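You operate a simulated robot arm through the tools that you are given. There is no shell and no other tool. Be economical: measure what you need, move in short steps, check, and stop when the job is done.

Carry out the task below with a simulated robot arm. There is one attempt and no reset: what you move stays moved.

TASK
Pull the lamp guard open.

It is judged by the outcome, as a careful person would: the job done as asked, and still so three seconds after it is handed in. It fails if anything else is knocked over, pushed out of place, dropped, spilled or broken.

THE ROBOT
A 6-joint arm with a two-finger parallel gripper, fixed in place. Base frame: the origin is at the foot of the arm, x ahead of it, y to its left, z up. Lengths are in cm, angles in rad, forces in N, time in s.
Its first joint turns from -1.152 to 1.152 rad. Payload 2.9 kg.
Tool frame: the origin (TCP) lies between the finger pads and is the grasp point; the fingertips stand 3 cm ahead of it; z points along the fingers, y is the line along which they close. The gripper opens to 11 cm. The fingers are 2 cm wide and 1 cm thick; the gripper's body (4.8 by 11.2 cm) begins 5.5 cm behind the TCP.
Orientation is told as [roll, pitch, yaw] about the base's x, y, z axes, in that order, counted from this pose: with the fingers straight down and closing along the base's y, the tool's x points along the base's -x, its y along +y and its z along -z.

THE INTERFACE
- The arm moves only by the tool apply_moves. Its argument "increments" is a list of rows, each a list of 3 entries, a list of its own where there are three numbers: the shift along the tool's x, y, z in cm, then the turn, a rotation vector about the tool's x, y, z in rad, then the closure, from 0 (fully open) to 1 (shut). In form: [[[tx, ty, tz], [ax, ay, az], fingers], ...]. A call has 1 to 20 rows; each row shifts and turns the commanded pose from where the row before left it, along the tool's axes as they then stand. A row lasts 0.2 s, in which the tool goes at most 5 cm and 0.15 rad; a call with a longer step from one row to the next is refused whole, and so is a gripper value outside its range. A pose out of reach is approached as far as the arm can. The call stops where the force on the tool passes 40 N (or 10 N more than at its start, if that is more) or the arm is blocked; 0.2 s more then pass. The fingers move at their own pace (about 10.8 cm/s each) and stop on an object; they squeeze with about 37 N. The grip force told is the motor's: it shows also when the fingers shut on nothing. Time passes only in rows, and 0.2 s behind the last, so rows that do not move let the fingers close. It gives the time, the measured TCP pose, the force on the tool (base axes), the opening and the grip force at its end, in the units of the frame above (readings bear some noise).
- Cameras (640 x 400 px; columns grow to the right, rows downward): "scene" is fixed at [8.06, 43.11, 140.25]; the picture's right is [-0.75, -0.66, 0.00], its down [-0.25, 0.28, -0.93] and it looks along [0.62, -0.69, -0.37] (base axes); focal length 310 px, centre (320, 200). "wrist" rides on the gripper at [-3.6, 0, -5.7] in the tool frame; the picture's right is [0.00, -1.00, 0.00], its down [0.97, 0.00, -0.24] and it looks along [0.24, 0.00, 0.97] (tool axes); focal length 218 px, centre (320, 200).
- snapshot(camera): a new picture of that camera. No time passes.
- pixel_to_xyz(camera, pixels): there is no depth. For up to 12 entries [column, row, z] of the newest picture of that camera ("zoom" is the newest enlarged one), the place [x, y] in the base frame at which the ray of that pixel passes the height z, good to about 0.2 cm. No time passes.
- inspect(camera, box): a new picture of the part [left, top, right, bottom] of that camera's present view, enlarged. No time passes.
- hand_in(): hands the job in; it is judged then, once.

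Work in short steps. Measure before you move; look again where a grasp or a placing could have gone wrong, and mend it. You have 60 turns and 20 pictures in all, the two below and enlarged ones among them. Open the gripper and draw the arm clear of the work before you hand the job in, unless the task says otherwise; then end with one line.

The tools are called after "Emit:" by a JSON object that holds its "name" and its "arguments". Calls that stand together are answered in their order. apply_moves: Moves the arm, as the interface text tells. Its arguments: {"type":"object","properties":{"increments":{"type":"array","items":{"type":"array"}}},"required":["increments"]} The other tools are called the same way: snapshot (camera) takes a picture; pixel_to_xyz (camera, pixels) gives the place at which the rays of pixels pass given heights; inspect (camera, box) takes an enlarged picture of a part of a camera's view; hand_in () hands the job in.

At the start:

```text
time_s: 0.0
position: [35.22, -6.45, 115.47]
orientation: [0.0, 0.0, -0.001]
ft_force: [0.8, 0.6, 0.1]
grip_width: 11.02
grasp_force: 0.2
```

scene: 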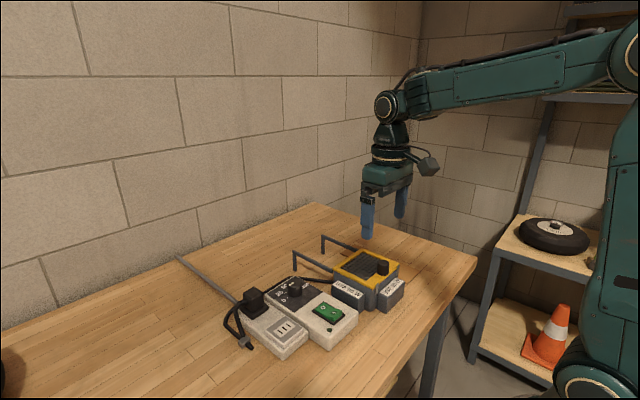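
wrist: 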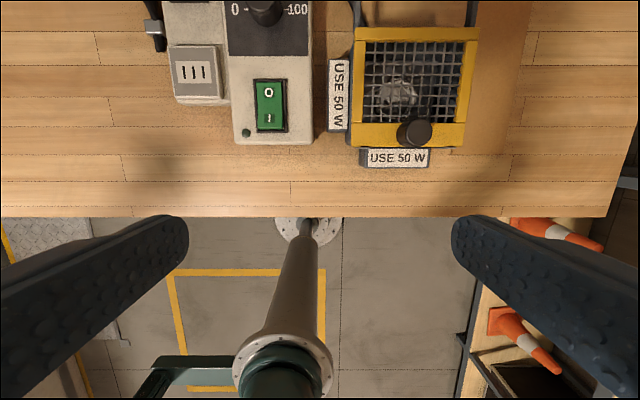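

The yellow mesh guard with its black knob is at about (367,268) in the scene view. I'll enlarge both views.

Emit:
{"name": "inspect", "arguments": {"camera": "scene", "box": [280, 220, 440, 320]}}

Emit:
{"name": "inspect", "arguments": {"camera": "wrist", "box": [310, 0, 510, 180]}}

```text
4.00 times, centred on (360, 270) of scene
```

zoom: 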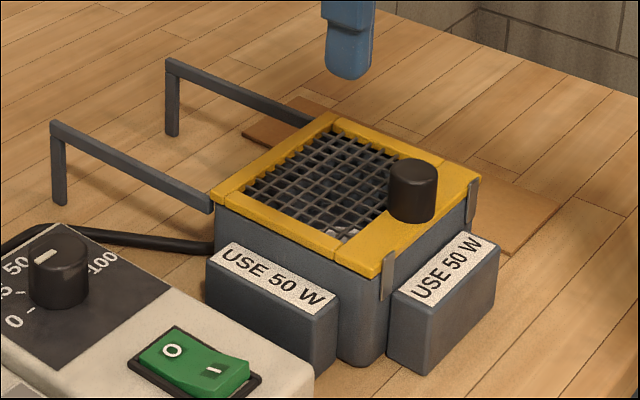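

```text
2.22 times, centred on (410, 90) of wrist
```

zoom: 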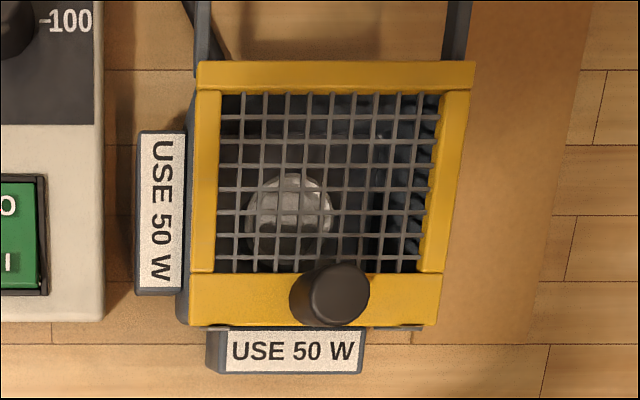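

The guard seems to lie on two rails running towards +x, with stop tabs on its near side, so it likely slides along +x. I'll find the knob's position and height by matching rays from both cameras.

Emit:
{"name": "pixel_to_xyz", "arguments": {"camera": "scene", "pixels": [[383.2, 261.5, 98], [383.2, 261.5, 100], [383.2, 261.5, 102], [383.2, 261.5, 104], [374, 288.5, 96], [374, 288.5, 98], [374, 288.5, 100], [322, 236, 98], [293, 251, 98], [333, 269, 98], [400, 264, 98], [363, 248, 98]]}}

Emit:
{"name": "pixel_to_xyz", "arguments": {"camera": "wrist", "pixels": [[417, 131, 98], [417, 131, 100], [417, 131, 102], [417, 131, 104], [351, 146, 96], [351, 146, 98], [351, 146, 100], [463, 146, 98], [479, 28, 98], [355, 28, 98]]}}

```text
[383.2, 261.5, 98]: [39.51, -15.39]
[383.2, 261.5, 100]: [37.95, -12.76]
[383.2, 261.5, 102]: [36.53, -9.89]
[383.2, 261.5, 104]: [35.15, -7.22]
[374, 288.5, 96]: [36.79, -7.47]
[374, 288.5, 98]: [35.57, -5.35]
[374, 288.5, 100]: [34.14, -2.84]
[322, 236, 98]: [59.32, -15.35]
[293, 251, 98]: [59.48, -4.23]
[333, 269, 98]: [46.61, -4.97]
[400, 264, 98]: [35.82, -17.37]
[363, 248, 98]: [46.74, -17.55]
```

```text
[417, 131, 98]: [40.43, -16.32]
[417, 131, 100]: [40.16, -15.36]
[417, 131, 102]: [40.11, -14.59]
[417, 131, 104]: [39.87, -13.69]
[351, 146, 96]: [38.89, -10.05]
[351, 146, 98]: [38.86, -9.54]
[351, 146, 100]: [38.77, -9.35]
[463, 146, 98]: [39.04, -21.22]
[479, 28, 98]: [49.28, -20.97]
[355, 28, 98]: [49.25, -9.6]
```

Both rays meet at about (40.4, -16.7, 97), so the knob's top is at 97 and the guard's top at about 94.3. I'll move above it, partly close the gripper, and look again.

Emit:
{"name": "apply_moves", "arguments": {"increments": [[[-1.3, -2.55, 2], [0, 0, 0], 0.4], [[-1.3, -2.55, 2], [0, 0, 0], 0.4], [[-1.3, -2.55, 2], [0, 0, 0], 0.4], [[-1.3, -2.55, 2], [0, 0, 0], 0.4], [[0, 0, 2], [0, 0, 0], 0.4], [[0, 0, 0], [0, 0, 0], 0.4]]}}

Emit:
{"name": "snapshot", "arguments": {"camera": "wrist"}}

Emit:
{"name": "snapshot", "arguments": {"camera": "scene"}}

Emit:
{"name": "pixel_to_xyz", "arguments": {"camera": "scene", "pixels": [[322, 236, 94], [293, 251, 94], [333, 269, 94], [400, 264, 94], [374, 286, 94]]}}

```text
time_s: 1.4
position: [40.37, -16.64, 105.39]
orientation: [0.0, 0.0, 0.0]
ft_force: [0.5, 0.2, -0.9]
grip_width: 6.6
grasp_force: 0.1
```

```text
15 pictures are left
```

wrist: 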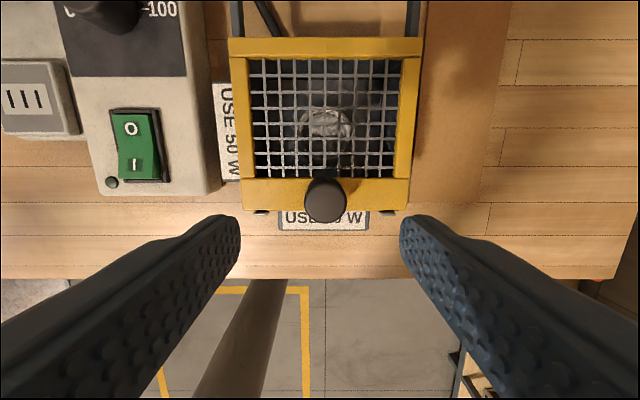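

```text
14 pictures are left
```

scene: 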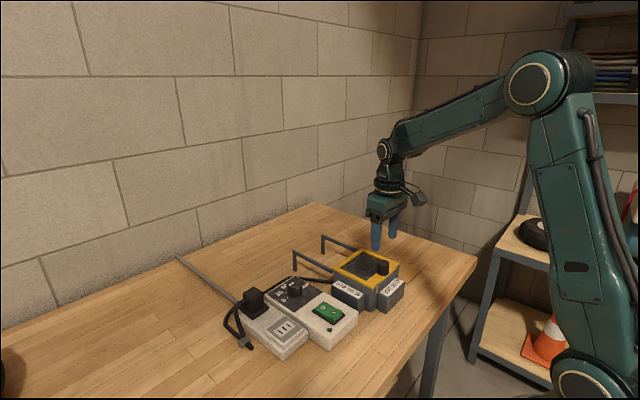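

```text
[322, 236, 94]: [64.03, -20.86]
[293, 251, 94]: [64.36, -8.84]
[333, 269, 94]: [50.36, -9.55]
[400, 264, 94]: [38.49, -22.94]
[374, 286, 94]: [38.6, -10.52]
```

Refining the knob and guard edge positions from this closer view.

Emit:
{"name": "pixel_to_xyz", "arguments": {"camera": "wrist", "pixels": [[325, 197, 97], [325, 197, 96], [242, 209, 94.3], [410, 209, 94.3], [229, 38, 94.3], [423, 38, 94.3]]}}

Emit:
{"name": "pixel_to_xyz", "arguments": {"camera": "scene", "pixels": [[383, 261.5, 95], [383, 261.5, 96], [383, 261.5, 97], [383, 273.5, 94]]}}

```text
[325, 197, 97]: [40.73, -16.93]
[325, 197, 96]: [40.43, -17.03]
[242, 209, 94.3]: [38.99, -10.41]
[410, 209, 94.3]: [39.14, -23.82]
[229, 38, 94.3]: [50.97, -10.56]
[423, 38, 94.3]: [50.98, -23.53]
```

```text
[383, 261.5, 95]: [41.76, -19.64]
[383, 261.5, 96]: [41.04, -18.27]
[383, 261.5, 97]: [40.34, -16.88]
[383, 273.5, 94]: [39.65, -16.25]
```

The knob is at (40.6, -16.95), top at 97. I'll descend with the tips just above the guard, then close on the knob.

Emit:
{"name": "apply_moves", "arguments": {"increments": [[[-0.2, -0.3, 2], [0, 0, 0], 0.4], [[0, 0, 2], [0, 0, 0], 0.4], [[0, 0, 2], [0, 0, 0], 0.4], [[0, 0, 1.2], [0, 0, 0], 0.4], [[0, 0, 0], [0, 0, 0], 0.4]]}}

Emit:
{"name": "inspect", "arguments": {"camera": "scene", "box": [300, 210, 444, 300]}}

```text
time_s: 2.6
position: [40.68, -16.88, 98.09]
orientation: [-0.001, 0.0, 0.0]
ft_force: [-0.7, 0.1, 0.2]
grip_width: 6.61
grasp_force: 0.1
```

```text
4.44 times, centred on (372, 255) of scene
```

zoom: 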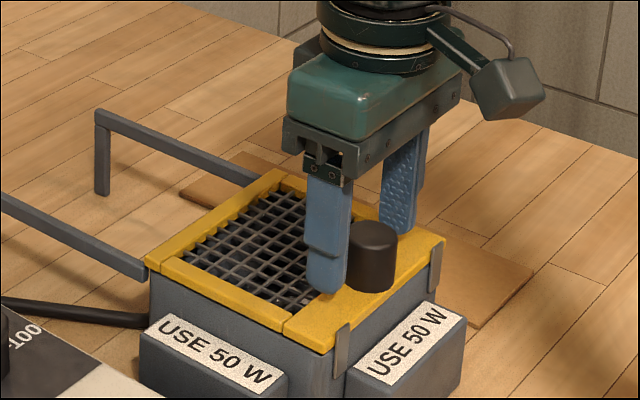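

The fingers straddle the knob with tips just above the frame. Closing now.

Emit:
{"name": "apply_moves", "arguments": {"increments": [[[0, 0, 0], [0, 0, 0], 0.7], [[0, 0, 0], [0, 0, 0], 1], [[0, 0, 0], [0, 0, 0], 1], [[0, 0, 0], [0, 0, 0], 1]]}}

```text
time_s: 3.6
position: [40.64, -16.95, 98.19]
orientation: [0.0, 0.0, 0.002]
ft_force: [-0.2, -5.4, -5.0]
grip_width: 2.9
grasp_force: 44.8
```

The knob is held at 2.9 cm wide. I'll pull gently along +x (tool -x) and watch the force.

Emit:
{"name": "apply_moves", "arguments": {"increments": [[[-0.4, 0, 0], [0, 0, 0], 1], [[-0.4, 0, 0], [0, 0, 0], 1], [[-0.4, 0, 0], [0, 0, 0], 1]]}}

Emit:
{"name": "inspect", "arguments": {"camera": "scene", "box": [300, 210, 444, 300]}}

```text
time_s: 4.4
position: [41.83, -16.9, 98.02]
orientation: [0.002, 0.003, 0.0]
ft_force: [-0.9, -5.4, -16.9]
grip_width: 2.88
grasp_force: 45.0
```

```text
4.44 times, centred on (372, 255) of scene
```

zoom: 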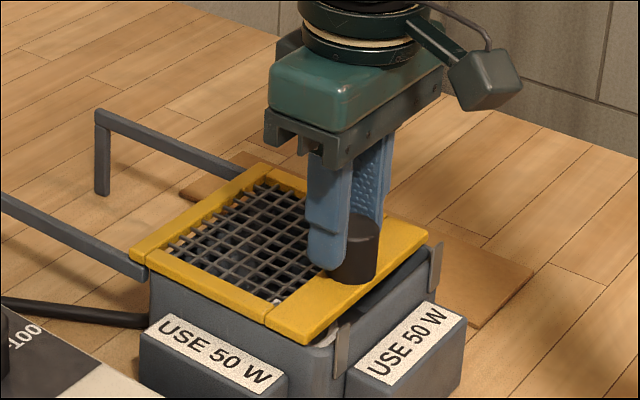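

The guard slides off its tabs along +x. The tool is being pulled down a little (-17 N), so I'll ease z by 0.15 and continue.

Emit:
{"name": "apply_moves", "arguments": {"increments": [[[-0.3, 0, 0.15], [0, 0, 0], 1], [[-0.6, 0, 0], [0, 0, 0], 1], [[-0.6, 0, 0], [0, 0, 0], 1], [[-0.6, 0, 0], [0, 0, 0], 1]]}}

```text
time_s: 5.4
position: [43.95, -17.1, 98.12]
orientation: [0.0, -0.001, 0.0]
ft_force: [0.4, 0.8, -0.1]
grip_width: 2.86
grasp_force: 45.1
```

Forces are near zero. Continuing the slide.

Emit:
{"name": "apply_moves", "arguments": {"increments": [[[-0.7, 0, 0], [0, 0, 0], 1], [[-0.7, 0, 0], [0, 0, 0], 1], [[-0.7, 0, 0], [0, 0, 0], 1], [[-0.7, 0, 0], [0, 0, 0], 1], [[-0.7, 0, 0], [0, 0, 0], 1], [[-0.7, 0, 0], [0, 0, 0], 1]]}}

Emit:
{"name": "inspect", "arguments": {"camera": "scene", "box": [264, 210, 424, 310]}}

```text
time_s: 6.8
position: [48.21, -17.05, 98.1]
orientation: [-0.003, -0.001, -0.003]
ft_force: [-1.2, -10.8, 0.9]
grip_width: 2.87
grasp_force: 44.6
```

```text
4.00 times, centred on (344, 260) of scene
```

zoom: 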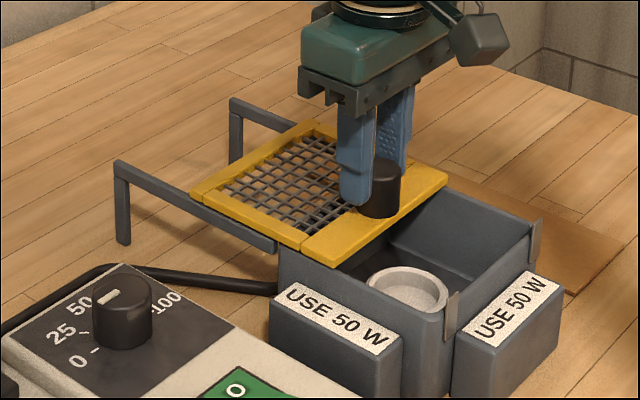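

The lamp housing is over half uncovered. I'll continue towards the end of the rails.

Emit:
{"name": "apply_moves", "arguments": {"increments": [[[-0.6, -0.05, 0], [0, 0, 0], 1], [[-0.6, 0, 0], [0, 0, 0], 1], [[-0.5, 0, 0], [0, 0, 0], 1], [[-0.5, 0, 0], [0, 0, 0], 1], [[-0.4, 0, 0], [0, 0, 0], 1]]}}

Emit:
{"name": "inspect", "arguments": {"camera": "scene", "box": [264, 210, 424, 310]}}

```text
time_s: 8.0
position: [50.9, -17.06, 98.03]
orientation: [-0.001, 0.0, 0.002]
ft_force: [-1.1, -4.6, 6.0]
grip_width: 2.85
grasp_force: 45.5
```

```text
4.00 times, centred on (344, 260) of scene
```

zoom: 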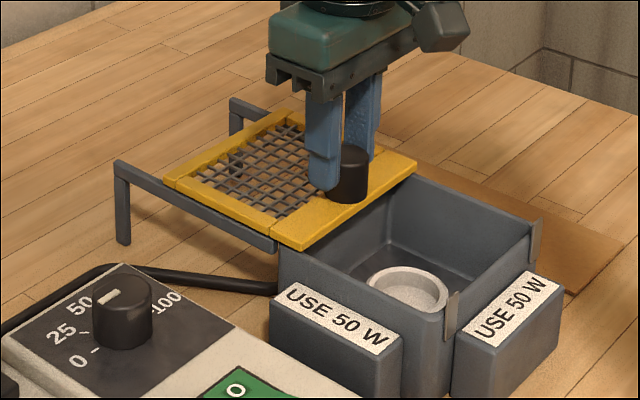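

It is still free-moving with little of the box covered. I'll go on in small steps to the stop.

Emit:
{"name": "apply_moves", "arguments": {"increments": [[[-0.3, 0, 0], [0, 0, 0], 1], [[-0.3, 0, 0], [0, 0, 0], 1], [[-0.3, 0, 0], [0, 0, 0], 1], [[-0.3, 0, 0], [0, 0, 0], 1]]}}

Emit:
{"name": "inspect", "arguments": {"camera": "scene", "box": [264, 210, 424, 310]}}

```text
time_s: 9.0
position: [51.89, -17.0, 98.08]
orientation: [0.0, -0.003, 0.0]
ft_force: [-0.6, -0.1, 9.8]
grip_width: 2.88
grasp_force: 45.0
```

```text
4.00 times, centred on (344, 260) of scene
```

zoom: 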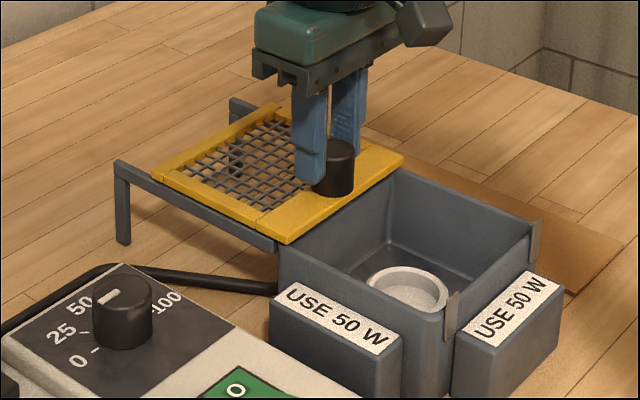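

The box is almost fully uncovered. I'll ease up slightly (+10 N vertical) and go the last centimetre, watching for the end stop.

Emit:
{"name": "apply_moves", "arguments": {"increments": [[[-0.25, 0, -0.08], [0, 0, 0], 1], [[-0.25, 0, 0], [0, 0, 0], 1], [[-0.25, 0, 0], [0, 0, 0], 1]]}}

Emit:
{"name": "inspect", "arguments": {"camera": "scene", "box": [264, 210, 424, 310]}}

```text
time_s: 9.8
position: [52.62, -17.04, 98.16]
orientation: [-0.001, 0.003, 0.001]
ft_force: [0.2, 2.7, -0.4]
grip_width: 2.88
grasp_force: 44.3
```

```text
4.00 times, centred on (344, 260) of scene
```

zoom: 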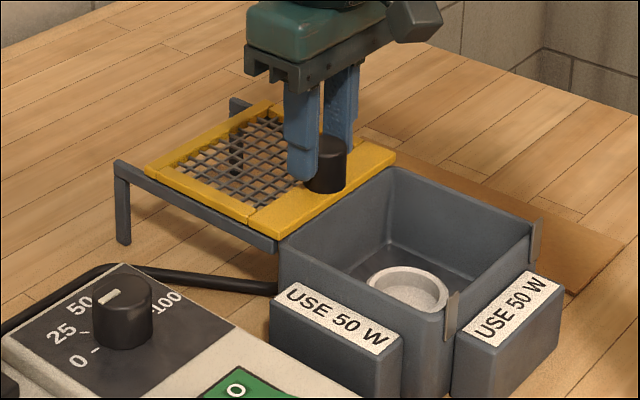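

The box is fully uncovered, and the guard rests on both rails just short of their ends. I'll release the knob and rise clear.

Emit:
{"name": "apply_moves", "arguments": {"increments": [[[0, 0, 0], [0, 0, 0], 0.5], [[0, 0, 0], [0, 0, 0], 0.5], [[0, 0, 0], [0, 0, 0], 0.5], [[0, 0, -1.5], [0, 0, 0], 0.5], [[0, 0, -2.5], [0, 0, 0], 0.5], [[0, 0, -3], [0, 0, 0], 0.5], [[0, 0, -3], [0, 0, 0], 0.2], [[1.5, 0, -3], [0, 0, 0], 0], [[3, 0, -2], [0, 0, 0], 0], [[3, 0, 0], [0, 0, 0], 0], [[0, 0, 0], [0, 0, 0], 0], [[0, 0, 0], [0, 0, 0], 0]]}}

Emit:
{"name": "snapshot", "arguments": {"camera": "scene"}}

Emit:
{"name": "inspect", "arguments": {"camera": "scene", "box": [264, 210, 424, 310]}}

```text
time_s: 12.4
position: [45.15, -17.11, 112.97]
orientation: [0.0, -0.002, -0.001]
ft_force: [0.6, -0.5, 0.0]
grip_width: 10.97
grasp_force: 0.1
```

```text
7 pictures are left
```

scene: 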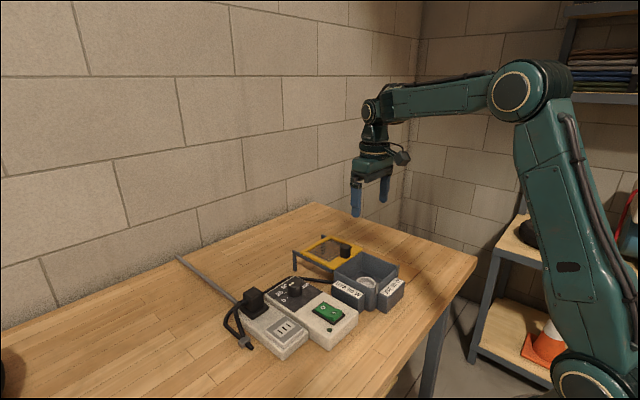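

```text
4.00 times, centred on (344, 260) of scene
```

zoom: 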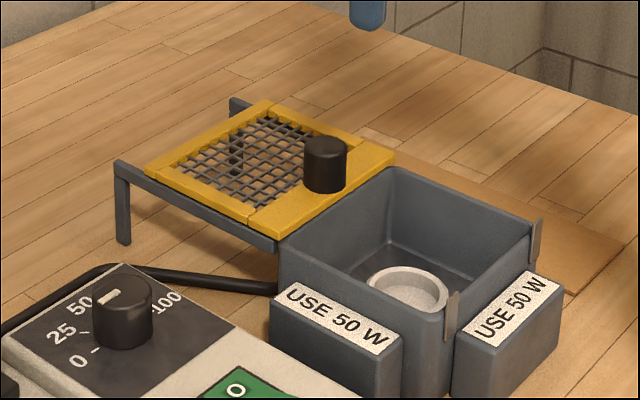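

The guard stays open and level on its rails, the arm is clear, and nothing else has moved. Handing in.

Emit:
{"name": "hand_in", "arguments": {}}

```text
The job is handed in.
```

The lamp guard is open: I slid it about 12 cm along its rails until the lamp box was fully uncovered, then released it and moved the arm clear, with nothing else disturbed.
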